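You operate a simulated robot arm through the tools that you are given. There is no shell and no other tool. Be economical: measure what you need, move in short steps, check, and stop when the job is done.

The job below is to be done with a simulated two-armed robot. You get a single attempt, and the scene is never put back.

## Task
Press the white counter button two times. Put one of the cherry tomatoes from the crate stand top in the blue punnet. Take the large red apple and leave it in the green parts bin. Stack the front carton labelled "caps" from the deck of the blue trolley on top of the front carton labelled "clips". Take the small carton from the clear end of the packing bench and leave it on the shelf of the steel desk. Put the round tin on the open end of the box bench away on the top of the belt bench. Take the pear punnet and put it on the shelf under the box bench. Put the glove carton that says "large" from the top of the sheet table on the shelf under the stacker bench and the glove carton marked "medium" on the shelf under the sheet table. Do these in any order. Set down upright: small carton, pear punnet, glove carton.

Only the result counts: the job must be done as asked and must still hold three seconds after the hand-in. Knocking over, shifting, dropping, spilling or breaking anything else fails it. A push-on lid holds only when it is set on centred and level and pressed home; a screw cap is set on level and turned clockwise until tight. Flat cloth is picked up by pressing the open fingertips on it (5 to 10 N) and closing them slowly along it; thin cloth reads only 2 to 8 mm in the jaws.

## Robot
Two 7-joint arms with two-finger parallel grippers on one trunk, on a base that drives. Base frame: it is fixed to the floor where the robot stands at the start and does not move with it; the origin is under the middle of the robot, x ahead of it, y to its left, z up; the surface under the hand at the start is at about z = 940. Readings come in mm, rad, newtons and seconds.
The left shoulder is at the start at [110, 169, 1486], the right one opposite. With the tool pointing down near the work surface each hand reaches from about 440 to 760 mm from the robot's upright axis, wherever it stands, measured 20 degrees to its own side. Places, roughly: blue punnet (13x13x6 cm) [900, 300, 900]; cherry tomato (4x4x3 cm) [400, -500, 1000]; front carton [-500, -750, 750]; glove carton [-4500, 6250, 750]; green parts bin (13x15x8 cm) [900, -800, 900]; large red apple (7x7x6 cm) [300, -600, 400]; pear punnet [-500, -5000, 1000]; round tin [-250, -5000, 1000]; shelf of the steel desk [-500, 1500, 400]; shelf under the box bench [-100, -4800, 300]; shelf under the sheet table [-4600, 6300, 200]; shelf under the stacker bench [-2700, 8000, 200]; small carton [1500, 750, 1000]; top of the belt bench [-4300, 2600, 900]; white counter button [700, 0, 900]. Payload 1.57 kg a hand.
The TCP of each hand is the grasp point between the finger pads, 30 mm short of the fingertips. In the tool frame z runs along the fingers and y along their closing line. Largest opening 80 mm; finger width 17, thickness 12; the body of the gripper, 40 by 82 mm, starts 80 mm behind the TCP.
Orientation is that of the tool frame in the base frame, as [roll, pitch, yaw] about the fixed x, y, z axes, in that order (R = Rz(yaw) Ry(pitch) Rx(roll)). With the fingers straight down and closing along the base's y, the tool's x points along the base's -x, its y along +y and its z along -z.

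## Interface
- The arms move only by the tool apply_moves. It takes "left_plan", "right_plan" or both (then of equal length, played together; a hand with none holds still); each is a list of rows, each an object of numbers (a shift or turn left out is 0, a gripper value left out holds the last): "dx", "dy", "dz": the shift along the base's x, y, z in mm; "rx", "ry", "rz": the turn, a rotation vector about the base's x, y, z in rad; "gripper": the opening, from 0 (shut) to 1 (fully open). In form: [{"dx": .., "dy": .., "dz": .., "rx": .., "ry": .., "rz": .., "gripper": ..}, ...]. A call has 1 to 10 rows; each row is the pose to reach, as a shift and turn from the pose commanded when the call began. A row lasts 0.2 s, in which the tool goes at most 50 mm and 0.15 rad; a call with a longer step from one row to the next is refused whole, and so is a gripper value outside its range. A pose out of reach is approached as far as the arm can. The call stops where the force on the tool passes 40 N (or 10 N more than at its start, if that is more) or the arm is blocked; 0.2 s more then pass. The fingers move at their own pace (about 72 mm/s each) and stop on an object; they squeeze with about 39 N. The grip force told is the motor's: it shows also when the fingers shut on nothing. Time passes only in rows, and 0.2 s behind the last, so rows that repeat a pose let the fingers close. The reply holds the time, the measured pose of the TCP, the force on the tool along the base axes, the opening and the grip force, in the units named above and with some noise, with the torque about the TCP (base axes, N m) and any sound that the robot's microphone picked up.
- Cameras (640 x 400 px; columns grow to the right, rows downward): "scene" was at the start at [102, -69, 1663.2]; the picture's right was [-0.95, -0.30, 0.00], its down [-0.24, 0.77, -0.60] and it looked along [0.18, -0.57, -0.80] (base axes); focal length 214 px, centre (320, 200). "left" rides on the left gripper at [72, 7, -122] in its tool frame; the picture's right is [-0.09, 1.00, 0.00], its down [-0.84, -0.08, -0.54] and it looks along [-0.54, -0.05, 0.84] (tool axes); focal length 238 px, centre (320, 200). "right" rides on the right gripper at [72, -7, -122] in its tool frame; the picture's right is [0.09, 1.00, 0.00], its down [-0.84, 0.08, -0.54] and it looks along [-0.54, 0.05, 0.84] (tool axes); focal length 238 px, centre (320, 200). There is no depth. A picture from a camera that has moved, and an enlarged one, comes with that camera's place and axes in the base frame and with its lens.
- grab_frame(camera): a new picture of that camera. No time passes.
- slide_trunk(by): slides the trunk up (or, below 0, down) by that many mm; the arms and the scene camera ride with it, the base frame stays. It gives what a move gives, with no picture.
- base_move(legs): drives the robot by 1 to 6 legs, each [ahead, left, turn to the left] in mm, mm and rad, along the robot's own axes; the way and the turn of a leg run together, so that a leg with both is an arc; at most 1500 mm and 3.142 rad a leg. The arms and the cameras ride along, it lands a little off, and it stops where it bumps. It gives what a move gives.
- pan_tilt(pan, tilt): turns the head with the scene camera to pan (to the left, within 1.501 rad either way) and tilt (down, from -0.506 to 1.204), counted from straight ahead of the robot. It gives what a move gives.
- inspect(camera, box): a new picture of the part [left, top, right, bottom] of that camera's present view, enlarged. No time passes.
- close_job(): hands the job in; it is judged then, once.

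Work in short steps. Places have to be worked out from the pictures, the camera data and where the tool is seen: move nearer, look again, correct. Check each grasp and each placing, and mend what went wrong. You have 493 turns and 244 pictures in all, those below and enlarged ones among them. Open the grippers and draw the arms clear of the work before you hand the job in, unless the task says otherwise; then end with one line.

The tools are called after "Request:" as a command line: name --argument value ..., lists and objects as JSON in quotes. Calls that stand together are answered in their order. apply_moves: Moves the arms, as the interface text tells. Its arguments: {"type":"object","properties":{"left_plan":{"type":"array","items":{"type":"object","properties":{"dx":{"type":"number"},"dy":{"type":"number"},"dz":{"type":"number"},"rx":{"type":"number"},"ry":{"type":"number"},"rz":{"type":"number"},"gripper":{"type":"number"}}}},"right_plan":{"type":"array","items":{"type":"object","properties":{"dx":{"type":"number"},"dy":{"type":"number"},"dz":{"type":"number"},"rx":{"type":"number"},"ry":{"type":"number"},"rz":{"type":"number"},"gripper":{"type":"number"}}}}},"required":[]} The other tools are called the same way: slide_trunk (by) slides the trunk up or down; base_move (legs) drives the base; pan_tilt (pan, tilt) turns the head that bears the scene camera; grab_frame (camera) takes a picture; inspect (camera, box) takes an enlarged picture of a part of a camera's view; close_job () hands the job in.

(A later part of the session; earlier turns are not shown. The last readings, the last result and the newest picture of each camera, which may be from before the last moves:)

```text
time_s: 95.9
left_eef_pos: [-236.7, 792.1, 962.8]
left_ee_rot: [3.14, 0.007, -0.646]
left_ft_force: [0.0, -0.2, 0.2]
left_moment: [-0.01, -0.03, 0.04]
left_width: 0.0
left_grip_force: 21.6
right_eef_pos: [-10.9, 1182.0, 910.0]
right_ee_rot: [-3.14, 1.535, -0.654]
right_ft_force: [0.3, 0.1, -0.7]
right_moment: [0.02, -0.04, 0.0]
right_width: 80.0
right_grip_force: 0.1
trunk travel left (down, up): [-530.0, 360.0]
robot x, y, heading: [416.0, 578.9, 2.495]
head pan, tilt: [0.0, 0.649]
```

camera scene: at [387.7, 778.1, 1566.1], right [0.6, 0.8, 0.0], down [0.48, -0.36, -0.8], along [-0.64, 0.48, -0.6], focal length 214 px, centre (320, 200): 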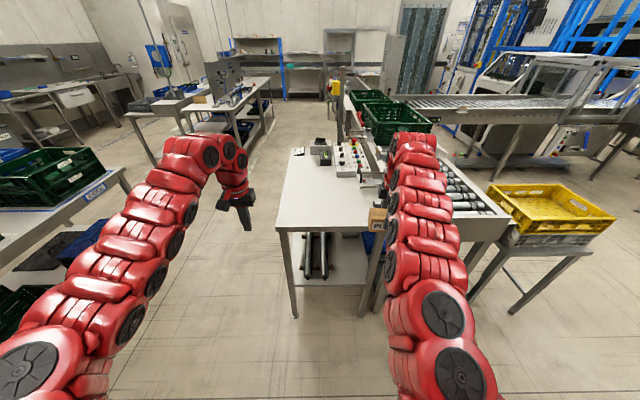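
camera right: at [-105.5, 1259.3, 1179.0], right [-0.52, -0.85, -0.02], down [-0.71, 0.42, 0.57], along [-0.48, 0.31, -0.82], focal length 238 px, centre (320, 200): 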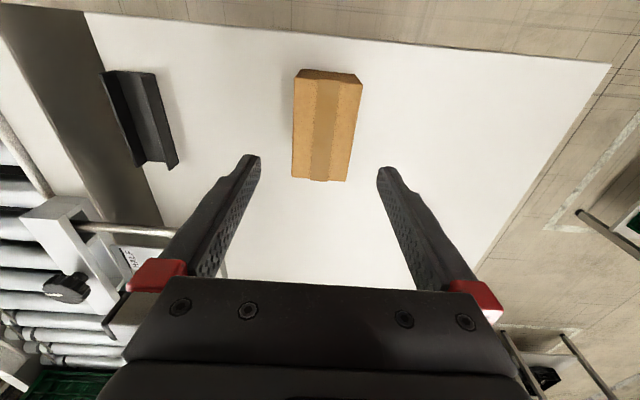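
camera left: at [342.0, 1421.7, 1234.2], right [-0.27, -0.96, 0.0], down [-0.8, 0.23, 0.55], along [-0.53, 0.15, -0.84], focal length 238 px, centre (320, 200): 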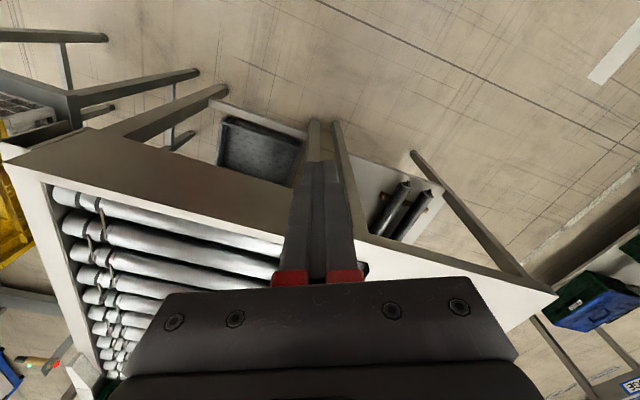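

The hand is horizontal now. I level it fully, raise it to the carton's mid-height and look.

Request:
apply_moves --right_plan '[{"dz": 15, "rx": 0.02, "ry": 0.03}, {"dz": 27, "rx": 0.02, "ry": 0.03}]'

Request:
grab_frame --camera "right"

Request:
grab_frame --camera "scene"

```text
time_s: 96.5
left_eef_pos: [-236.2, 791.4, 962.2]
left_ee_rot: [3.14, 0.006, -0.646]
left_ft_force: [0.2, 0.3, -0.3]
left_moment: [0.0, -0.01, 0.01]
left_width: 0.1
left_grip_force: 21.6
right_eef_pos: [-9.6, 1183.5, 936.8]
right_ee_rot: [2.55, 1.566, -1.248]
right_ft_force: [0.3, 0.0, -0.6]
right_moment: [0.04, 0.0, 0.02]
right_width: 80.0
right_grip_force: 0.0
trunk travel left (down, up): [-530.0, 360.0]
robot x, y, heading: [415.8, 581.6, 2.498]
head pan, tilt: [0.0, 0.649]
```

```text
188 pictures are left
camera right: at [91.4, 1113.7, 865.2], right [-0.61, -0.79, -0.09], down [0.38, -0.39, 0.84], along [-0.7, 0.48, 0.54], focal length 238 px, centre (320, 200)
```

right: 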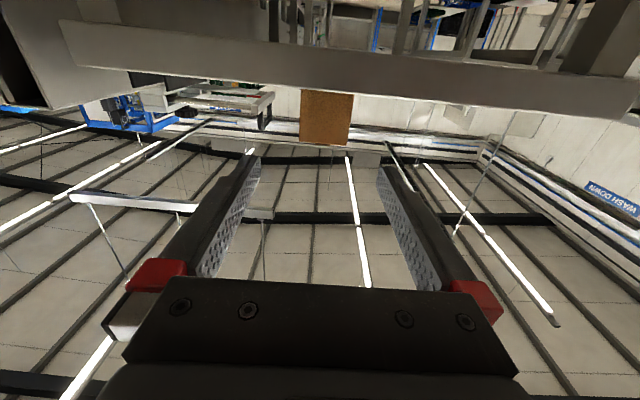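

```text
187 pictures are left
camera scene: at [281.5, 683.9, 1416.1], right [0.6, 0.8, 0.0], down [0.48, -0.36, -0.8], along [-0.64, 0.48, -0.6], focal length 214 px, centre (320, 200)
```

scene: 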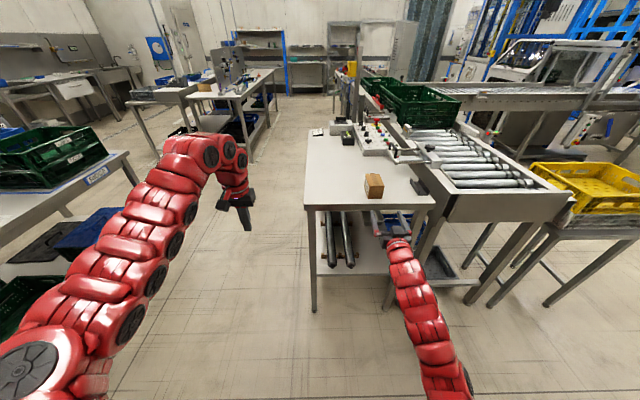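

The hand is lined up with the carton, whose centre is at about z 932. I drive ahead 125 mm and check.

Request:
base_move --legs '[[125, 0, 0]]'

Request:
grab_frame --camera "right"

Request:
grab_frame --camera "scene"

```text
time_s: 97.8
left_eef_pos: [-337.8, 868.6, 962.6]
left_ee_rot: [3.139, 0.005, -0.647]
left_ft_force: [-0.6, 0.1, -1.2]
left_moment: [0.03, -0.01, -0.01]
left_width: 0.2
left_grip_force: 21.1
right_eef_pos: [-111.6, 1259.2, 935.6]
right_ee_rot: [2.478, 1.566, -1.321]
right_ft_force: [0.3, 1.6, -0.9]
right_moment: [0.0, 0.03, 0.0]
right_width: 80.1
right_grip_force: 0.0
trunk travel left (down, up): [-530.0, 360.0]
robot x, y, heading: [314.2, 659.2, 2.496]
head pan, tilt: [0.0, 0.649]
```

```text
186 pictures are left
camera right: at [-10.1, 1189.7, 865.0], right [-0.61, -0.79, -0.09], down [0.38, -0.39, 0.84], along [-0.7, 0.48, 0.54], focal length 238 px, centre (320, 200)
```

right: 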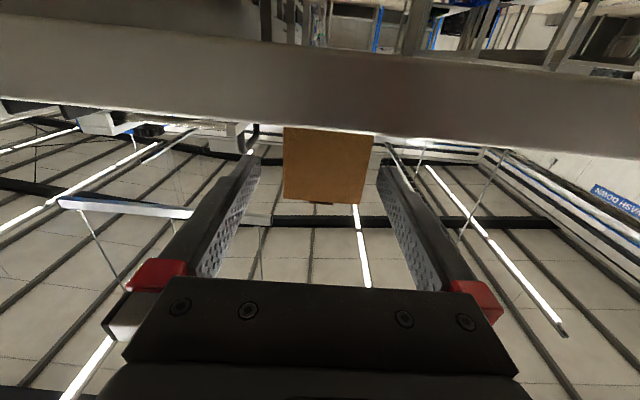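

```text
185 pictures are left
camera scene: at [180.0, 760.5, 1416.0], right [0.6, 0.8, 0.0], down [0.48, -0.36, -0.8], along [-0.64, 0.48, -0.61], focal length 214 px, centre (320, 200)
```

scene: 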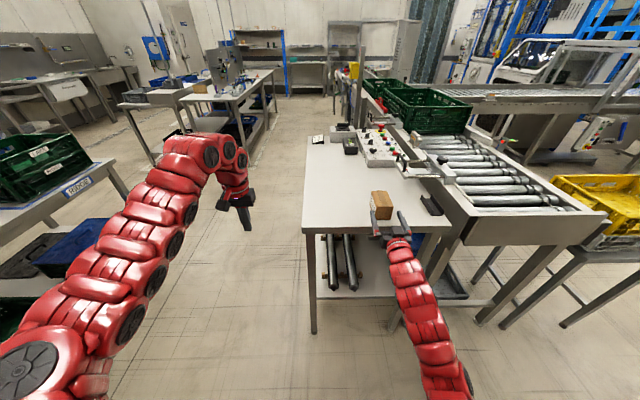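

Slightly left of centre by about 5 mm. I push in 32 mm with the correction and close.

Request:
apply_moves --right_plan '[{"dx": -15, "dy": 5}, {"dx": -29, "dy": 15}, {"dx": -29, "dy": 15, "gripper": 0.6}, {"dx": -29, "dy": 15, "gripper": 0.5}, {"dx": -29, "dy": 15, "gripper": 0.5}]'

Request:
grab_frame --camera "right"

```text
time_s: 99.0
left_eef_pos: [-336.6, 867.6, 962.1]
left_ee_rot: [3.139, 0.007, -0.645]
left_ft_force: [0.0, -0.5, 0.6]
left_moment: [-0.01, 0.0, 0.01]
left_width: 0.0
left_grip_force: 21.4
right_eef_pos: [-139.7, 1274.2, 936.6]
right_ee_rot: [2.316, 1.567, -1.482]
right_ft_force: [-1.2, 0.4, 0.7]
right_moment: [-0.04, -0.04, -0.01]
right_width: 57.4
right_grip_force: 38.9
trunk travel left (down, up): [-530.0, 360.0]
robot x, y, heading: [311.7, 658.0, 2.498]
head pan, tilt: [0.0, 0.649]
```

```text
184 pictures are left
camera right: at [-38.6, 1204.6, 865.5], right [-0.61, -0.79, -0.09], down [0.38, -0.39, 0.84], along [-0.7, 0.48, 0.54], focal length 238 px, centre (320, 200)
```

right: 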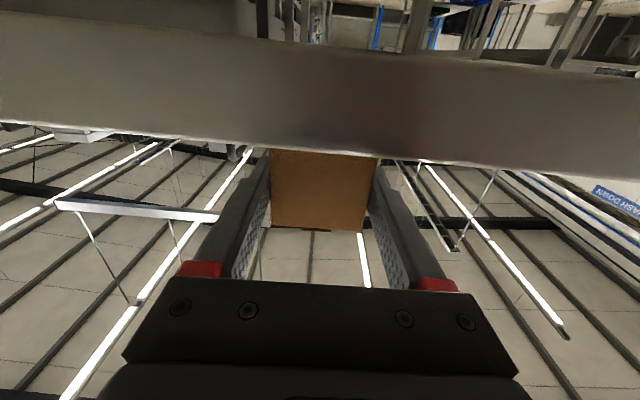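

Held at 57.4 mm. I lift 40 mm, back off 280 mm and lower the trunk toward shelf height.

Request:
apply_moves --right_plan '[{"dz": 20}, {"dz": 40}]'

Request:
base_move --legs '[[-280, 0, 0]]'

Request:
slide_trunk --by -400

Request:
pan_tilt --pan -0.15 --tilt 0.5

Request:
grab_frame --camera "scene"

```text
time_s: 99.6
left_eef_pos: [-337.4, 867.4, 963.6]
left_ee_rot: [3.14, 0.006, -0.646]
left_ft_force: [-0.8, -1.0, 0.1]
left_moment: [-0.02, -0.02, -0.02]
left_width: 0.0
left_grip_force: 21.5
right_eef_pos: [-141.0, 1274.8, 977.7]
right_ee_rot: [2.495, 1.567, -1.305]
right_ft_force: [-0.6, 0.2, -0.9]
right_moment: [-0.05, -0.03, 0.03]
right_width: 57.4
right_grip_force: 39.3
trunk travel left (down, up): [-530.0, 360.0]
robot x, y, heading: [315.8, 657.4, 2.495]
head pan, tilt: [0.0, 0.649]
```

```text
time_s: 101.5
left_eef_pos: [-108.6, 699.6, 963.3]
left_ee_rot: [3.14, 0.006, -0.654]
left_ft_force: [0.1, 0.1, -0.1]
left_moment: [-0.02, 0.02, -0.01]
left_width: 0.1
left_grip_force: 21.1
right_eef_pos: [90.6, 1103.7, 977.7]
right_ee_rot: [2.194, 1.568, -1.611]
right_ft_force: [-0.2, 0.4, -0.2]
right_moment: [-0.05, -0.07, -0.03]
right_width: 57.7
right_grip_force: 39.6
trunk travel left (down, up): [-530.0, 360.0]
robot x, y, heading: [543.2, 485.2, 2.491]
head pan, tilt: [0.0, 0.649]
```

```text
time_s: 105.4
left_eef_pos: [-108.1, 699.7, 563.5]
left_ee_rot: [3.14, 0.009, -0.652]
left_ft_force: [-0.5, 0.7, 0.5]
left_moment: [0.03, -0.02, 0.0]
left_width: 0.0
left_grip_force: 20.9
right_eef_pos: [90.6, 1103.7, 576.8]
right_ee_rot: [2.353, 1.567, -1.449]
right_ft_force: [-0.1, 0.6, -1.1]
right_moment: [-0.02, -0.02, 0.01]
right_width: 57.7
right_grip_force: 39.3
trunk travel left (down, up): [-130.0, 760.0]
robot x, y, heading: [543.8, 481.4, 2.491]
head pan, tilt: [0.0, 0.649]
```

```text
time_s: 106.1
left_eef_pos: [-108.4, 698.2, 563.3]
left_ee_rot: [3.14, 0.007, -0.653]
left_ft_force: [0.4, 0.1, -0.3]
left_moment: [0.02, 0.02, 0.0]
left_width: 0.1
left_grip_force: 21.4
right_eef_pos: [89.8, 1103.4, 577.2]
right_ee_rot: [2.344, 1.568, -1.459]
right_ft_force: [0.2, 0.2, -1.4]
right_moment: [-0.02, -0.01, -0.02]
right_width: 57.1
right_grip_force: 38.5
trunk travel left (down, up): [-130.0, 760.0]
robot x, y, heading: [540.6, 483.5, 2.491]
head pan, tilt: [-0.15, 0.499]
```

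```text
183 pictures are left
camera scene: at [414.6, 600.6, 1029.4], right [0.72, 0.7, 0.0], down [0.33, -0.34, -0.88], along [-0.61, 0.63, -0.48], focal length 214 px, centre (320, 200)
```

scene: 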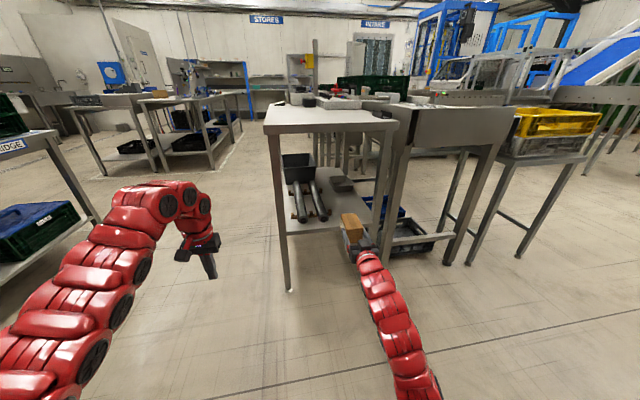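

Request:
inspect --camera "scene" --box '[255, 90, 435, 300]'

```text
1.90 times, centred on (345, 195) of scene
camera zoom: at [414.6, 600.6, 1029.4], right [0.72, 0.7, 0.0], down [0.33, -0.34, -0.88], along [-0.61, 0.63, -0.48], focal length 408 px, centre (272, 210)
```

zoom: 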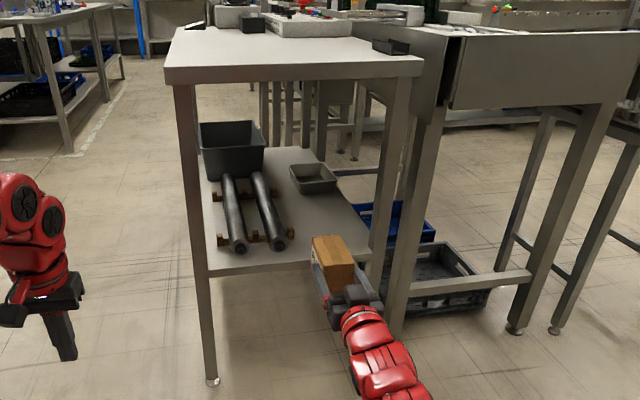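

The shelf is at about z 395, with the clear front right area at l around -1037 (right of the rods). I lower the trunk 115 mm, strafe right 95 mm and look again.

Request:
slide_trunk --by -110

Request:
base_move --legs '[[0, -95, 0], [200, 0, 0.012]]'

Request:
inspect --camera "scene" --box '[235, 70, 435, 290]'

```text
time_s: 107.5
left_eef_pos: [-108.5, 698.5, 452.7]
left_ee_rot: [3.139, 0.007, -0.653]
left_ft_force: [0.0, -0.8, 0.6]
left_moment: [0.04, 0.02, -0.01]
left_width: 0.0
left_grip_force: 21.0
right_eef_pos: [89.0, 1103.4, 468.3]
right_ee_rot: [2.339, 1.567, -1.467]
right_ft_force: [0.1, -0.7, -1.4]
right_moment: [-0.05, -0.05, 0.04]
right_width: 57.8
right_grip_force: 38.6
trunk travel left (down, up): [-20.0, 870.0]
robot x, y, heading: [540.3, 484.5, 2.483]
head pan, tilt: [-0.15, 0.499]
```

```text
time_s: 109.8
left_eef_pos: [-212.2, 884.1, 452.9]
left_ee_rot: [3.139, 0.008, -0.638]
left_ft_force: [0.9, -0.2, 0.6]
left_moment: [0.03, 0.02, -0.01]
left_width: 0.0
left_grip_force: 21.4
right_eef_pos: [-19.6, 1291.9, 467.6]
right_ee_rot: [2.33, 1.566, -1.461]
right_ft_force: [-0.9, -0.3, -1.1]
right_moment: [-0.06, -0.05, -0.01]
right_width: 57.5
right_grip_force: 39.6
trunk travel left (down, up): [-20.0, 870.0]
robot x, y, heading: [442.0, 680.9, 2.497]
head pan, tilt: [-0.15, 0.499]
```

```text
1.82 times, centred on (335, 180) of scene
camera zoom: at [312.6, 792.6, 919.5], right [0.71, 0.71, 0.0], down [0.34, -0.34, -0.88], along [-0.62, 0.62, -0.48], focal length 390 px, centre (293, 236)
```

zoom: 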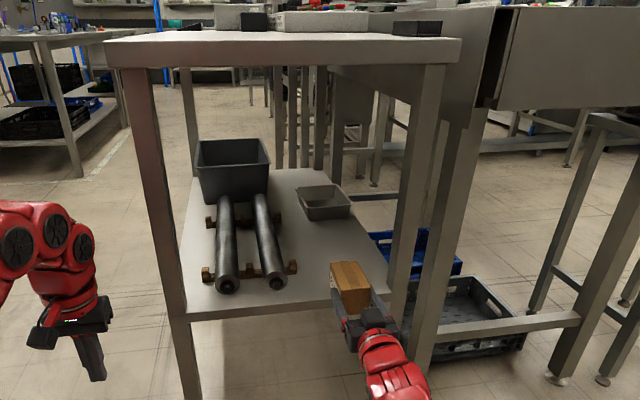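

The carton is heading into the clear gap. I drive 118 mm ahead with the carton about 35 mm above the shelf.

Request:
base_move --legs '[[118, -6, 0]]'

Request:
inspect --camera "scene" --box '[235, 70, 435, 290]'

Request:
grab_frame --camera "right"

```text
time_s: 111.0
left_eef_pos: [-301.4, 957.3, 453.6]
left_ee_rot: [3.141, 0.006, -0.637]
left_ft_force: [-0.2, 0.0, 0.8]
left_moment: [-0.03, -0.04, 0.0]
left_width: 0.0
left_grip_force: 21.0
right_eef_pos: [-107.2, 1364.3, 468.2]
right_ee_rot: [2.35, 1.566, -1.441]
right_ft_force: [-0.3, -0.2, -0.7]
right_moment: [-0.03, -0.04, 0.02]
right_width: 57.7
right_grip_force: 39.2
trunk travel left (down, up): [-20.0, 870.0]
robot x, y, heading: [350.5, 752.7, 2.499]
head pan, tilt: [-0.15, 0.499]
```

```text
1.82 times, centred on (335, 180) of scene
camera zoom: at [223.0, 866.6, 919.4], right [0.71, 0.7, 0.0], down [0.34, -0.34, -0.88], along [-0.62, 0.62, -0.48], focal length 390 px, centre (293, 236)
```

zoom: 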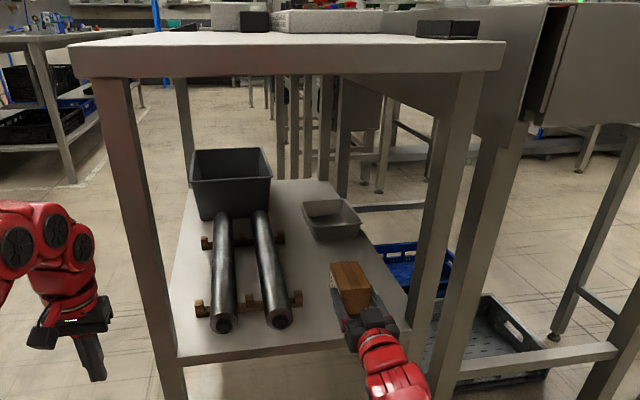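

```text
179 pictures are left
camera right: at [-6.3, 1296.3, 395.5], right [-0.6, -0.79, -0.09], down [0.38, -0.39, 0.84], along [-0.7, 0.47, 0.54], focal length 238 px, centre (320, 200)
```

right: 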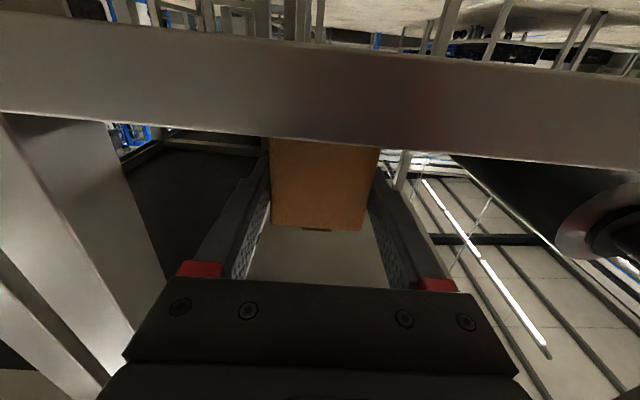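

The shelf top seems close under the carton, at around z 430. I lower in 2-3 mm steps until it touches.

Request:
apply_moves --right_plan '[{"dz": -3}, {"dz": -6}, {"dz": -8}, {"dz": -10}, {"dz": -12}]'

```text
time_s: 112.2
left_eef_pos: [-301.6, 958.4, 453.2]
left_ee_rot: [3.141, 0.007, -0.639]
left_ft_force: [-0.1, -0.7, 0.3]
left_moment: [-0.03, 0.05, -0.02]
left_width: 0.0
left_grip_force: 20.9
right_eef_pos: [-108.4, 1364.6, 457.4]
right_ee_rot: [0.47, 1.566, 2.962]
right_ft_force: [-1.4, 2.6, 9.4]
right_moment: [0.12, -0.03, 0.04]
right_width: 57.6
right_grip_force: 39.0
trunk travel left (down, up): [-20.0, 870.0]
robot x, y, heading: [352.2, 755.3, 2.503]
head pan, tilt: [-0.15, 0.499]
```

Contact (10 N). I open the fingers and draw the hand straight back.

Request:
apply_moves --right_plan '[{"dz": 1, "gripper": 0.75}, {"dz": 1, "gripper": 0.85}, {"dz": 1, "gripper": 0.85}]'

Request:
base_move --legs '[[-200, 0, 0]]'

Request:
inspect --camera "scene" --box '[235, 70, 435, 290]'

```text
time_s: 113.0
left_eef_pos: [-301.9, 957.8, 453.7]
left_ee_rot: [3.139, 0.006, -0.639]
left_ft_force: [0.0, -0.7, 0.5]
left_moment: [0.0, 0.03, -0.03]
left_width: 0.0
left_grip_force: 21.5
right_eef_pos: [-107.9, 1364.3, 454.6]
right_ee_rot: [2.352, 1.567, -1.439]
right_ft_force: [0.8, -0.5, 0.3]
right_moment: [0.0, 0.01, 0.0]
right_width: 68.2
right_grip_force: 0.1
trunk travel left (down, up): [-20.0, 870.0]
robot x, y, heading: [349.9, 754.8, 2.503]
head pan, tilt: [-0.15, 0.499]
```

```text
time_s: 114.6
left_eef_pos: [-141.2, 838.8, 454.0]
left_ee_rot: [3.141, 0.008, -0.637]
left_ft_force: [0.1, 0.3, -0.4]
left_moment: [0.01, 0.04, 0.04]
left_width: 0.1
left_grip_force: 21.5
right_eef_pos: [51.1, 1245.7, 455.5]
right_ee_rot: [2.33, 1.569, -1.462]
right_ft_force: [0.4, 0.2, -1.5]
right_moment: [-0.01, 0.02, 0.01]
right_width: 68.0
right_grip_force: 0.0
trunk travel left (down, up): [-20.0, 870.0]
robot x, y, heading: [510.6, 635.5, 2.503]
head pan, tilt: [-0.15, 0.499]
```

```text
1.82 times, centred on (335, 180) of scene
camera zoom: at [383.2, 747.7, 919.5], right [0.71, 0.71, 0.0], down [0.34, -0.34, -0.88], along [-0.62, 0.62, -0.48], focal length 390 px, centre (293, 236)
```

zoom: 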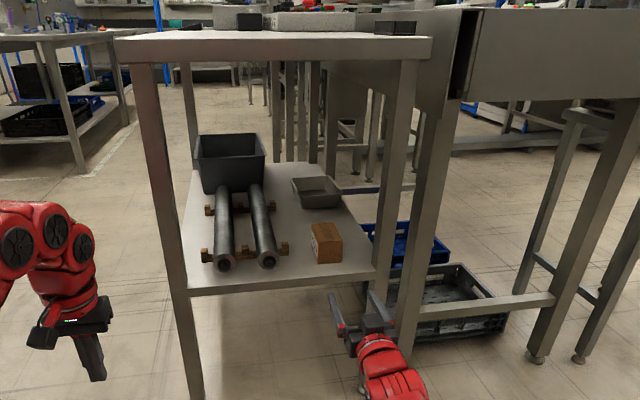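

The carton stands upright on the shelf. Next is the apple under the counter near the start position. I raise the trunk so that the hands clear everything, drive back and turn to face the counter.

Request:
slide_trunk --by 860

Request:
base_move --legs '[[0, 700, 0], [0, 0, -1.57], [0, 0, -1.57]]'

Request:
pan_tilt --pan -0.3 --tilt 0.9

Request:
grab_frame --camera "scene"

```text
refused: 860 is not a number from -400 to 400
```

```text
time_s: 123.6
left_eef_pos: [516.1, 632.8, 453.1]
left_ee_rot: [3.141, 0.006, -2.548]
left_ft_force: [0.7, 0.8, 1.0]
left_moment: [-0.01, -0.01, 0.0]
left_width: 0.1
left_grip_force: 21.4
right_eef_pos: [828.4, 327.3, 457.5]
right_ee_rot: [1.461, 1.552, 2.075]
right_ft_force: [0.2, 0.1, -0.7]
right_moment: [0.01, 0.0, -0.01]
right_width: 68.1
right_grip_force: 0.2
trunk travel left (down, up): [-20.0, 870.0]
robot x, y, heading: [107.8, 84.0, 0.6]
head pan, tilt: [-0.15, 0.499]
stopped in leg 3: the force on the tool passed its limit at 135 N (the readings are from after the stop); the commanded pose is now the measured one
```

```text
time_s: 124.5
left_eef_pos: [516.7, 632.6, 453.7]
left_ee_rot: [3.139, 0.007, -2.549]
left_ft_force: [0.7, -0.7, -0.4]
left_moment: [0.04, 0.01, 0.04]
left_width: 0.1
left_grip_force: 21.3
right_eef_pos: [831.1, 328.0, 457.2]
right_ee_rot: [1.501, 1.553, 2.112]
right_ft_force: [0.3, -0.1, -0.3]
right_moment: [0.01, -0.07, 0.0]
right_width: 68.3
right_grip_force: 0.0
trunk travel left (down, up): [-20.0, 870.0]
robot x, y, heading: [107.0, 86.6, 0.599]
head pan, tilt: [-0.3, 0.901]
```

```text
177 pictures are left
camera scene: at [244.7, 152.1, 885.7], right [0.29, -0.96, 0.0], down [-0.75, -0.23, -0.62], along [0.59, 0.18, -0.78], focal length 214 px, centre (320, 200)
```

scene: 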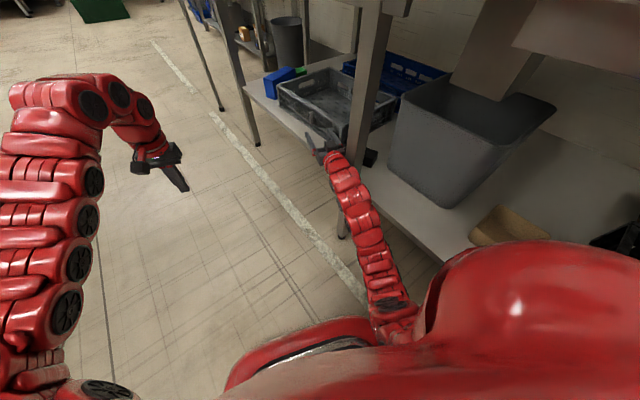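

The trunk slide was refused and the turn ran on with the hands low, so the right hand bumped something under the counter. I check what was touched.

Request:
inspect --camera "scene" --box '[220, 30, 480, 260]'

Request:
grab_frame --camera "right"

```text
1.74 times, centred on (350, 145) of scene
camera zoom: at [244.7, 152.1, 885.7], right [0.29, -0.96, 0.0], down [-0.75, -0.23, -0.62], along [0.59, 0.18, -0.78], focal length 373 px, centre (268, 296)
```

zoom: 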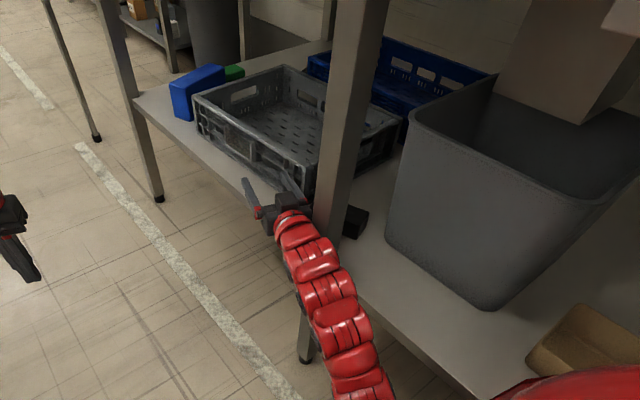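

```text
175 pictures are left
camera right: at [733.4, 253.7, 385.3], right [-0.57, 0.82, -0.07], down [-0.48, -0.26, 0.84], along [0.66, 0.52, 0.54], focal length 238 px, centre (320, 200)
```

right: 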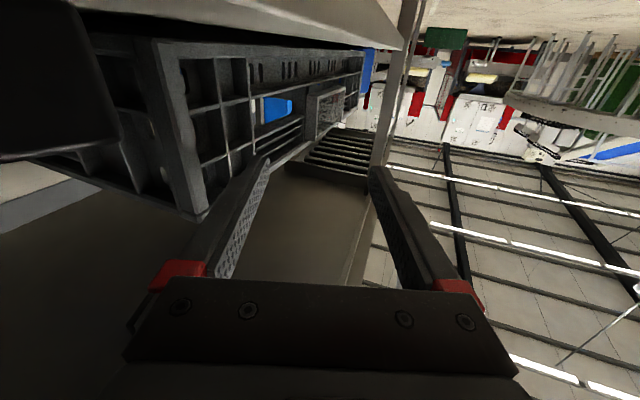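

I swing back left the way it came, away from the leg and crate.

Request:
base_move --legs '[[0, 0, 0.4]]'

Request:
slide_trunk --by 400

Request:
slide_trunk --by 400

Request:
slide_trunk --by 70

```text
time_s: 126.1
left_eef_pos: [272.6, 747.7, 453.0]
left_ee_rot: [3.141, 0.007, -2.152]
left_ft_force: [0.3, 0.1, -0.4]
left_moment: [0.01, 0.04, 0.0]
left_width: 0.0
left_grip_force: 21.4
right_eef_pos: [678.8, 589.5, 457.1]
right_ee_rot: [1.506, 1.554, 2.518]
right_ft_force: [0.1, 0.4, -0.4]
right_moment: [0.01, 0.02, 0.02]
right_width: 67.9
right_grip_force: 0.0
trunk travel left (down, up): [-20.0, 870.0]
robot x, y, heading: [106.5, 83.2, 0.991]
head pan, tilt: [-0.3, 0.901]
```

```text
time_s: 129.9
left_eef_pos: [273.1, 747.2, 853.2]
left_ee_rot: [3.139, 0.008, -2.152]
left_ft_force: [0.3, -1.1, -0.4]
left_moment: [0.01, 0.0, 0.01]
left_width: 0.0
left_grip_force: 21.6
right_eef_pos: [678.5, 588.5, 856.9]
right_ee_rot: [1.513, 1.553, 2.524]
right_ft_force: [-0.1, 0.2, 0.0]
right_moment: [0.03, 0.0, -0.02]
right_width: 68.0
right_grip_force: 0.1
trunk travel left (down, up): [-420.0, 470.0]
robot x, y, heading: [107.1, 82.5, 0.994]
head pan, tilt: [-0.3, 0.901]
```

```text
time_s: 133.7
left_eef_pos: [271.9, 747.9, 1253.7]
left_ee_rot: [3.14, 0.007, -2.152]
left_ft_force: [0.2, 0.2, 0.6]
left_moment: [0.0, 0.0, 0.0]
left_width: 0.1
left_grip_force: 21.5
right_eef_pos: [679.0, 587.9, 1257.3]
right_ee_rot: [1.503, 1.554, 2.513]
right_ft_force: [-0.6, -0.5, 0.5]
right_moment: [-0.02, 0.02, 0.02]
right_width: 67.9
right_grip_force: 0.0
trunk travel left (down, up): [-820.0, 70.0]
robot x, y, heading: [106.7, 82.9, 0.992]
head pan, tilt: [-0.3, 0.901]
```

```text
time_s: 134.8
left_eef_pos: [273.9, 748.1, 1323.5]
left_ee_rot: [3.139, 0.005, -2.151]
left_ft_force: [0.4, -0.5, 0.3]
left_moment: [-0.01, 0.01, 0.04]
left_width: 0.1
left_grip_force: 21.6
right_eef_pos: [678.9, 588.1, 1327.2]
right_ee_rot: [1.512, 1.554, 2.525]
right_ft_force: [-0.2, 0.6, -0.2]
right_moment: [0.0, 0.0, 0.03]
right_width: 67.7
right_grip_force: 0.0
trunk travel left (down, up): [-890.0, 0.0]
robot x, y, heading: [105.7, 83.8, 0.993]
head pan, tilt: [-0.3, 0.901]
```

The trunk is at the top and the hands are above everything. I turn to face the counter and go to the spot of an earlier picture, to compare the crate under the counter.

Request:
base_move --legs '[[0, 0, -1.63], [-126, 374, 0]]'

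Request:
slide_trunk --by -90

Request:
pan_tilt --pan 0.2 --tilt 0.8

Request:
grab_frame --camera "scene"

```text
time_s: 141.2
left_eef_pos: [880.8, 269.7, 1323.4]
left_ee_rot: [3.14, 0.006, 2.52]
left_ft_force: [0.4, -0.3, -0.3]
left_moment: [0.02, -0.01, -0.01]
left_width: 0.1
left_grip_force: 21.0
right_eef_pos: [705.4, -128.9, 1328.0]
right_ee_rot: [1.521, 1.551, 0.916]
right_ft_force: [-0.7, 0.7, -0.4]
right_moment: [0.01, -0.01, 0.06]
right_width: 68.1
right_grip_force: 0.0
trunk travel left (down, up): [-890.0, 0.0]
robot x, y, heading: [226.1, 465.7, -0.624]
head pan, tilt: [-0.3, 0.901]
```

```text
time_s: 142.5
left_eef_pos: [880.7, 270.0, 1232.9]
left_ee_rot: [3.139, 0.009, 2.517]
left_ft_force: [0.2, 0.3, -0.4]
left_moment: [-0.01, -0.02, 0.0]
left_width: 0.0
left_grip_force: 21.8
right_eef_pos: [705.2, -127.4, 1237.7]
right_ee_rot: [1.482, 1.554, 0.881]
right_ft_force: [0.0, -0.5, 0.5]
right_moment: [0.04, -0.02, 0.01]
right_width: 67.9
right_grip_force: 0.2
trunk travel left (down, up): [-800.0, 90.0]
robot x, y, heading: [223.5, 468.6, -0.619]
head pan, tilt: [-0.3, 0.901]
```

```text
time_s: 143.4
left_eef_pos: [881.2, 270.3, 1232.9]
left_ee_rot: [3.14, 0.006, 2.518]
left_ft_force: [-0.4, 0.5, 0.9]
left_moment: [0.0, 0.0, -0.01]
left_width: 0.2
left_grip_force: 21.2
right_eef_pos: [704.5, -126.9, 1238.2]
right_ee_rot: [1.502, 1.552, 0.901]
right_ft_force: [-0.5, 1.1, 0.9]
right_moment: [0.01, 0.0, 0.02]
right_width: 68.2
right_grip_force: 0.2
trunk travel left (down, up): [-800.0, 90.0]
robot x, y, heading: [226.9, 463.7, -0.621]
head pan, tilt: [0.201, 0.799]
```

```text
174 pictures are left
camera scene: at [363.4, 386.0, 1673.5], right [-0.41, -0.91, 0.0], down [-0.65, 0.29, -0.7], along [0.64, -0.28, -0.72], focal length 214 px, centre (320, 200)
```

scene: 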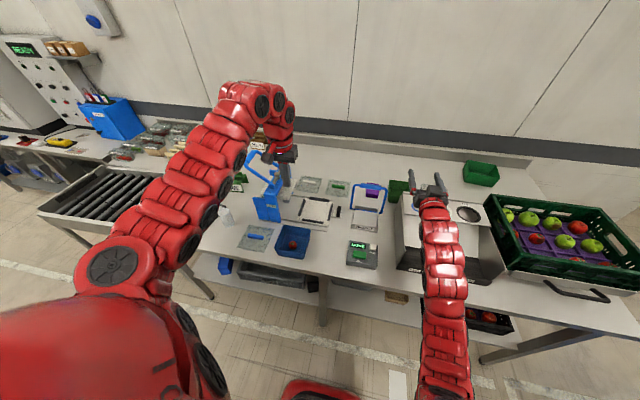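

Request:
inspect --camera "scene" --box '[180, 230, 540, 340]'

```text
1.78 times, centred on (360, 285) of scene
camera zoom: at [363.4, 386.0, 1673.5], right [-0.41, -0.91, 0.0], down [-0.65, 0.29, -0.7], along [0.64, -0.28, -0.72], focal length 381 px, centre (249, 49)
```

zoom: 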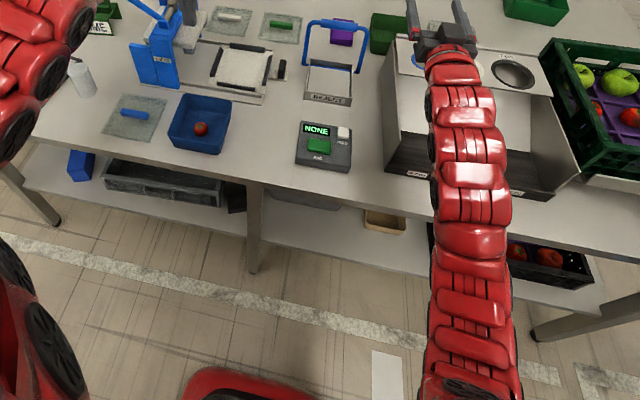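

The crate under the counter still stands square to the shelf, so it was the rigid leg that was touched. Now I go right to the apple tray and look.

Request:
base_move --legs '[[0, -430, -0.02]]'

Request:
pan_tilt --pan -0.1 --tilt 1.0

Request:
grab_frame --camera "scene"

```text
time_s: 146.0
left_eef_pos: [626.7, -86.4, 1232.7]
left_ee_rot: [3.14, 0.008, 2.497]
left_ft_force: [-0.4, -0.2, 0.3]
left_moment: [0.0, 0.0, -0.01]
left_width: 0.1
left_grip_force: 21.5
right_eef_pos: [441.5, -483.2, 1237.7]
right_ee_rot: [1.494, 1.555, 0.869]
right_ft_force: [-0.7, 0.3, -0.7]
right_moment: [0.03, 0.03, 0.05]
right_width: 68.1
right_grip_force: 0.0
trunk travel left (down, up): [-800.0, 90.0]
robot x, y, heading: [-25.5, 122.4, -0.645]
head pan, tilt: [0.201, 0.799]
```

```text
time_s: 146.8
left_eef_pos: [625.3, -87.7, 1232.8]
left_ee_rot: [3.14, 0.007, 2.498]
left_ft_force: [0.7, -0.3, -0.3]
left_moment: [0.0, 0.0, -0.01]
left_width: 0.2
left_grip_force: 21.5
right_eef_pos: [441.1, -483.3, 1238.8]
right_ee_rot: [1.5, 1.555, 0.873]
right_ft_force: [-0.2, 0.0, -0.8]
right_moment: [-0.02, 0.01, 0.0]
right_width: 68.0
right_grip_force: 0.0
trunk travel left (down, up): [-800.0, 90.0]
robot x, y, heading: [-24.2, 119.7, -0.647]
head pan, tilt: [-0.099, 1.0]
```

```text
172 pictures are left
camera scene: at [88.8, 26.7, 1658.4], right [-0.67, -0.74, 0.0], down [-0.62, 0.57, -0.54], along [0.4, -0.36, -0.84], focal length 214 px, centre (320, 200)
```

scene: 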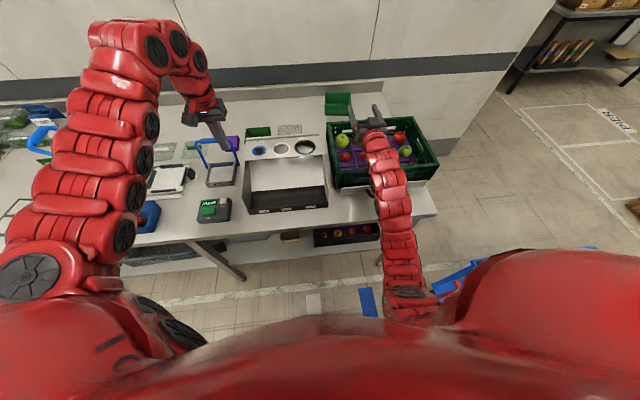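

Request:
inspect --camera "scene" --box '[270, 200, 440, 300]'

```text
3.76 times, centred on (355, 250) of scene
camera zoom: at [88.8, 26.7, 1658.4], right [-0.67, -0.74, 0.0], down [-0.62, 0.57, -0.54], along [0.4, -0.36, -0.84], focal length 807 px, centre (188, 12)
```

zoom: 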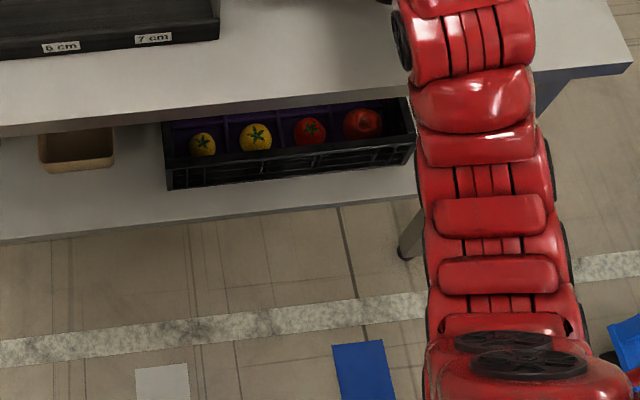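

The large red apple is at about (313, -553), n 580, in the front row of a low tray. I move right 123 mm and back 320 mm, so that the hands can be lowered clear of the counter.

Request:
base_move --legs '[[-320, -123, 0]]'

Request:
pan_tilt --pan -0.2 --tilt 0.75

Request:
grab_frame --camera "scene"

```text
time_s: 149.0
left_eef_pos: [296.5, 0.1, 1233.6]
left_ee_rot: [3.139, 0.007, 2.495]
left_ft_force: [0.1, 0.2, -0.3]
left_moment: [0.01, 0.01, 0.0]
left_width: 0.0
left_grip_force: 20.8
right_eef_pos: [110.0, -392.7, 1237.6]
right_ee_rot: [1.514, 1.555, 0.887]
right_ft_force: [0.2, 0.4, 0.0]
right_moment: [-0.01, 0.02, 0.02]
right_width: 68.0
right_grip_force: 0.2
trunk travel left (down, up): [-800.0, 90.0]
robot x, y, heading: [-355.7, 209.4, -0.646]
head pan, tilt: [-0.099, 1.0]
```

```text
time_s: 149.8
left_eef_pos: [296.2, 2.1, 1232.9]
left_ee_rot: [3.14, 0.007, 2.494]
left_ft_force: [-0.3, 0.2, 0.3]
left_moment: [0.04, 0.02, -0.05]
left_width: 0.2
left_grip_force: 21.4
right_eef_pos: [110.0, -391.5, 1239.2]
right_ee_rot: [1.46, 1.553, 0.832]
right_ft_force: [-0.1, -0.2, -1.0]
right_moment: [0.03, 0.0, -0.04]
right_width: 68.3
right_grip_force: 0.2
trunk travel left (down, up): [-800.0, 90.0]
robot x, y, heading: [-352.4, 212.7, -0.645]
head pan, tilt: [-0.201, 0.75]
```

```text
170 pictures are left
camera scene: at [-237.5, 103.5, 1677.5], right [-0.75, -0.66, 0.0], down [-0.45, 0.51, -0.73], along [0.48, -0.55, -0.68], focal length 214 px, centre (320, 200)
```

scene: 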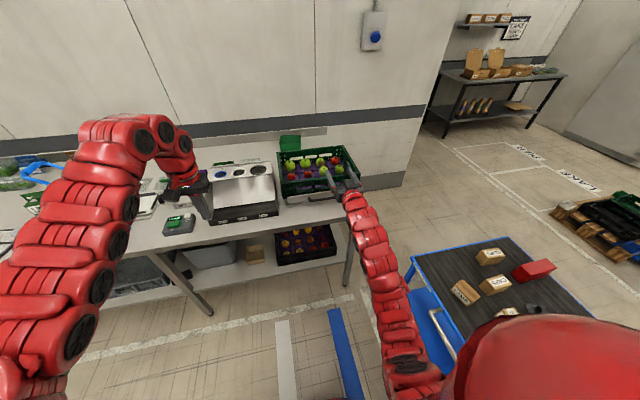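

Request:
inspect --camera "scene" --box '[240, 200, 370, 280]'

Request:
inspect --camera "scene" --box '[400, 220, 610, 340]'

```text
4.92 times, centred on (305, 240) of scene
camera zoom: at [-237.5, 103.5, 1677.5], right [-0.75, -0.66, 0.0], down [-0.45, 0.51, -0.73], along [0.48, -0.55, -0.68], focal length 1056 px, centre (394, 3)
```

zoom: 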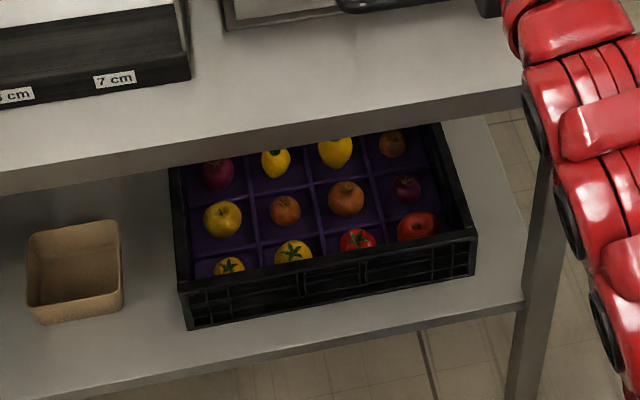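

```text
3.05 times, centred on (505, 280) of scene
camera zoom: at [-237.5, 103.5, 1677.5], right [-0.75, -0.66, 0.0], down [-0.45, 0.51, -0.73], along [0.48, -0.55, -0.68], focal length 654 px, centre (-244, -44)
```

zoom: 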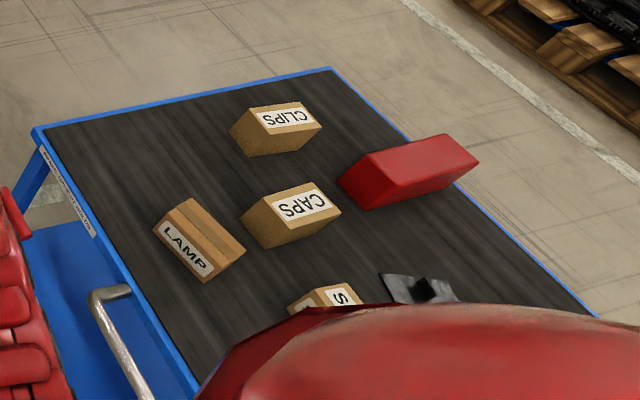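

The apple sits in the tray's front right corner, centre about (309, -568, 445). The tray wall's top is near z 491, so I'll reach in 60° downward. I tilt the right hand and open it first.

Request:
apply_moves --right_plan '[{"rx": 0.09, "ry": 0.119, "gripper": 1}, {"rx": 0.18, "ry": 0.239}, {"rx": 0.27, "ry": 0.358}, {"rx": 0.36, "ry": 0.478}, {"rx": 0.45, "ry": 0.598}, {"rx": 0.54, "ry": 0.718}, {"rx": 0.62, "ry": 0.825}]'

Request:
slide_trunk --by -400

```text
time_s: 151.4
left_eef_pos: [296.3, 2.4, 1233.1]
left_ee_rot: [3.14, 0.008, 2.493]
left_ft_force: [0.4, 1.1, 0.2]
left_moment: [0.0, -0.01, 0.01]
left_width: 0.3
left_grip_force: 21.6
right_eef_pos: [108.4, -391.9, 1239.3]
right_ee_rot: [3.114, 0.539, 2.474]
right_ft_force: [-0.2, -0.6, 0.1]
right_moment: [-0.02, 0.0, 0.01]
right_width: 80.3
right_grip_force: 0.1
trunk travel left (down, up): [-800.0, 90.0]
robot x, y, heading: [-356.5, 211.7, -0.649]
head pan, tilt: [-0.201, 0.75]
```

```text
time_s: 155.2
left_eef_pos: [296.6, 2.2, 832.8]
left_ee_rot: [3.14, 0.007, 2.495]
left_ft_force: [0.6, -0.1, -0.5]
left_moment: [0.0, 0.01, 0.01]
left_width: 0.2
left_grip_force: 21.2
right_eef_pos: [109.6, -393.7, 838.0]
right_ee_rot: [3.113, 0.539, 2.476]
right_ft_force: [0.4, -0.8, 0.5]
right_moment: [-0.03, 0.01, 0.01]
right_width: 80.0
right_grip_force: 0.1
trunk travel left (down, up): [-400.0, 490.0]
robot x, y, heading: [-356.9, 213.3, -0.646]
head pan, tilt: [-0.201, 0.75]
```

The left hand would hit the counter when I drive in. I swing it out to the robot's left side.

Request:
apply_moves --left_plan '[{"dx": 2.6, "dy": 46.5}, {"dx": 5.2, "dy": 93}, {"dx": 7.8, "dy": 139.5}, {"dx": 10.4, "dy": 186}, {"dx": 13, "dy": 232.5}, {"dx": 15.6, "dy": 279}, {"dx": 18.2, "dy": 325.5}, {"dx": 20.8, "dy": 372}, {"dx": 23.4, "dy": 418.5}, {"dx": 26, "dy": 465}]'

Request:
grab_frame --camera "right"

```text
time_s: 157.4
left_eef_pos: [325.7, 470.4, 827.2]
left_ee_rot: [3.141, 0.009, 2.491]
left_ft_force: [0.2, -0.2, 0.4]
left_moment: [0.03, -0.02, -0.03]
left_width: 0.0
left_grip_force: 21.4
left hand out of reach, approached as far as the arm can: row 1, 2, 3, 4, 5, 6, 7, 8, 9, 10
right_eef_pos: [110.1, -392.8, 838.5]
right_ee_rot: [3.115, 0.539, 2.477]
right_ft_force: [0.0, -0.3, 0.9]
right_moment: [0.03, 0.0, 0.01]
right_width: 79.9
right_grip_force: 0.0
trunk travel left (down, up): [-400.0, 490.0]
robot x, y, heading: [-359.1, 212.1, -0.646]
head pan, tilt: [-0.201, 0.75]
```

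```text
167 pictures are left
camera right: at [6.5, -323.0, 905.5], right [0.54, 0.84, -0.02], down [0.38, -0.22, 0.9], along [0.75, -0.49, -0.44], focal length 238 px, centre (320, 200)
```

right: 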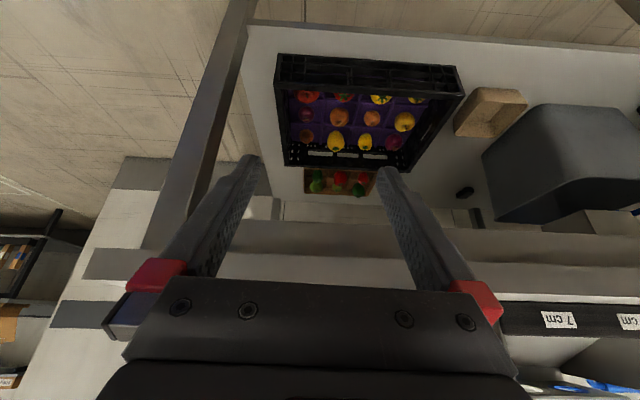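

The camera confirms the apple at about (316, -566). I lower the trunk 265 mm so the tilted hand can pass beneath the counter edge and over the tray wall.

Request:
slide_trunk --by -265

Request:
base_move --legs '[[150, 0, 0]]'

Request:
grab_frame --camera "right"

Request:
grab_frame --camera "scene"

```text
time_s: 160.1
left_eef_pos: [325.4, 468.4, 562.9]
left_ee_rot: [3.141, 0.008, 2.494]
left_ft_force: [-0.6, -0.6, 0.2]
left_moment: [-0.01, -0.01, 0.02]
left_width: 0.0
left_grip_force: 22.0
right_eef_pos: [110.2, -391.1, 572.9]
right_ee_rot: [3.114, 0.539, 2.475]
right_ft_force: [0.2, 0.9, -0.1]
right_moment: [0.02, 0.0, -0.03]
right_width: 80.4
right_grip_force: 0.1
trunk travel left (down, up): [-135.0, 755.0]
robot x, y, heading: [-356.3, 216.0, -0.646]
head pan, tilt: [-0.201, 0.75]
```

```text
time_s: 161.5
left_eef_pos: [444.2, 378.2, 561.9]
left_ee_rot: [3.14, 0.008, 2.493]
left_ft_force: [-0.3, 0.6, 0.1]
left_moment: [0.02, 0.02, 0.0]
left_width: 0.0
left_grip_force: 20.8
right_eef_pos: [228.5, -481.5, 573.5]
right_ee_rot: [3.113, 0.541, 2.476]
right_ft_force: [-0.1, -0.9, -0.2]
right_moment: [0.0, 0.03, 0.04]
right_width: 79.7
right_grip_force: 0.1
trunk travel left (down, up): [-135.0, 755.0]
robot x, y, heading: [-235.6, 123.1, -0.644]
head pan, tilt: [-0.201, 0.75]
```

```text
166 pictures are left
camera right: at [125.0, -413.6, 640.1], right [0.54, 0.84, -0.02], down [0.38, -0.22, 0.9], along [0.75, -0.49, -0.44], focal length 238 px, centre (320, 200)
```

right: 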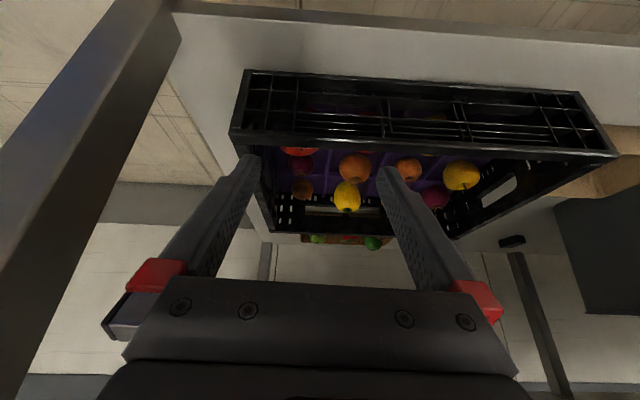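

```text
165 pictures are left
camera scene: at [-117.8, 13.4, 1012.5], right [-0.75, -0.66, 0.0], down [-0.45, 0.51, -0.73], along [0.48, -0.55, -0.68], focal length 214 px, centre (320, 200)
```

scene: 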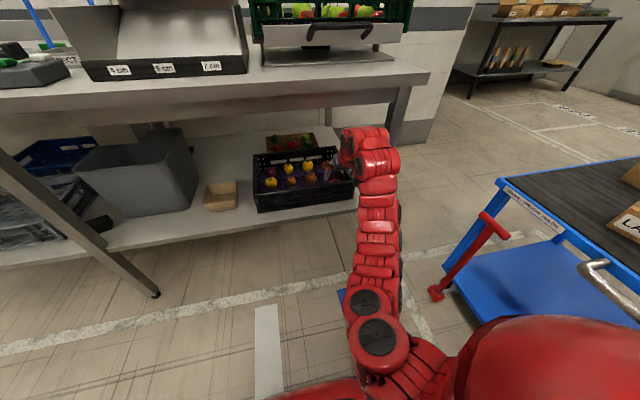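

The hand is in line. I draw it back 50 mm and align sideways (-20 mm), then drive ahead 120 mm so the tips pass over the tray wall.

Request:
apply_moves --right_plan '[{"dx": -26, "dy": 7, "dz": -3}, {"dx": -52, "dy": 14, "dz": -5}]'

Request:
base_move --legs '[[115, 0, 0]]'

Request:
grab_frame --camera "right"

Request:
grab_frame --camera "scene"

```text
time_s: 162.1
left_eef_pos: [444.8, 378.7, 561.0]
left_ee_rot: [3.14, 0.008, 2.492]
left_ft_force: [-0.4, 0.7, 0.2]
left_moment: [-0.02, 0.0, 0.02]
left_width: 0.0
left_grip_force: 22.1
right_eef_pos: [185.2, -471.6, 566.7]
right_ee_rot: [3.112, 0.545, 2.475]
right_ft_force: [-0.3, 0.4, -0.4]
right_moment: [-0.02, -0.01, -0.01]
right_width: 80.1
right_grip_force: 0.1
right hand out of reach, approached as far as the arm can: row 2
trunk travel left (down, up): [-135.0, 755.0]
robot x, y, heading: [-236.7, 122.4, -0.645]
head pan, tilt: [-0.201, 0.75]
```

```text
time_s: 163.3
left_eef_pos: [536.7, 309.4, 562.5]
left_ee_rot: [3.14, 0.01, 2.491]
left_ft_force: [-0.3, 0.1, -0.1]
left_moment: [0.0, 0.0, 0.0]
left_width: 0.2
left_grip_force: 21.3
right_eef_pos: [276.8, -541.2, 567.2]
right_ee_rot: [3.115, 0.543, 2.474]
right_ft_force: [0.0, 1.0, 0.3]
right_moment: [0.01, -0.01, -0.01]
right_width: 80.0
right_grip_force: 0.1
trunk travel left (down, up): [-135.0, 755.0]
robot x, y, heading: [-142.1, 51.2, -0.647]
head pan, tilt: [-0.201, 0.75]
```

```text
164 pictures are left
camera right: at [173.5, -472.2, 634.2], right [0.54, 0.84, -0.02], down [0.38, -0.22, 0.9], along [0.75, -0.5, -0.44], focal length 238 px, centre (320, 200)
```

right: 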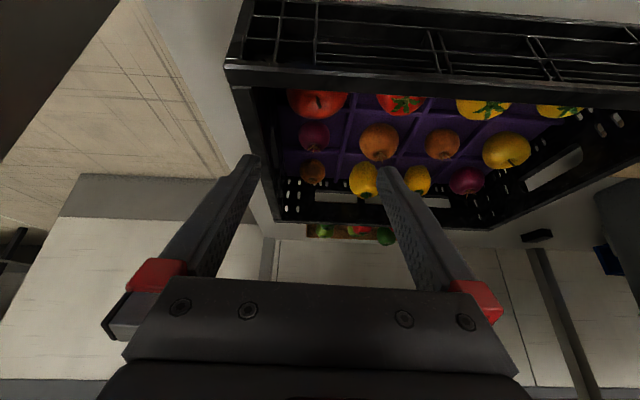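

```text
163 pictures are left
camera scene: at [-26.1, -55.9, 1012.5], right [-0.75, -0.66, 0.0], down [-0.45, 0.51, -0.73], along [0.48, -0.55, -0.68], focal length 214 px, centre (320, 200)
```

scene: 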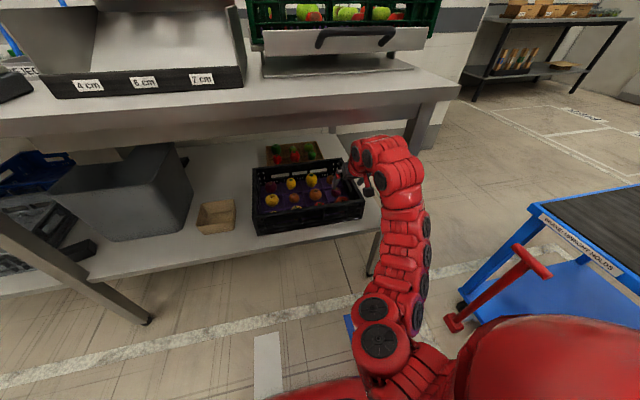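

The apple is centred between the fingers. I go in diagonally: 39 mm deeper and down to z 490 first, then check.

Request:
apply_moves --right_plan '[{"dx": 8, "dy": -7, "dz": -35}, {"dx": 17, "dy": -14, "dz": -70}]'

Request:
grab_frame --camera "right"

```text
time_s: 163.9
left_eef_pos: [536.1, 308.3, 562.7]
left_ee_rot: [3.14, 0.008, 2.49]
left_ft_force: [-0.9, 0.4, 0.2]
left_moment: [0.02, 0.04, 0.01]
left_width: 0.1
left_grip_force: 21.5
right_eef_pos: [293.9, -555.5, 495.5]
right_ee_rot: [3.114, 0.543, 2.474]
right_ft_force: [-0.1, -0.5, 0.1]
right_moment: [-0.04, 0.01, 0.02]
right_width: 80.0
right_grip_force: 0.1
trunk travel left (down, up): [-135.0, 755.0]
robot x, y, heading: [-143.3, 54.6, -0.65]
head pan, tilt: [-0.201, 0.75]
```

```text
162 pictures are left
camera right: at [190.8, -486.5, 562.6], right [0.54, 0.84, -0.02], down [0.38, -0.22, 0.9], along [0.75, -0.5, -0.44], focal length 238 px, centre (320, 200)
```

right: 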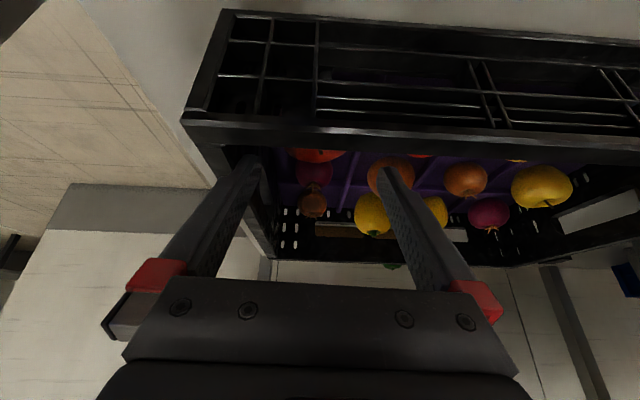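

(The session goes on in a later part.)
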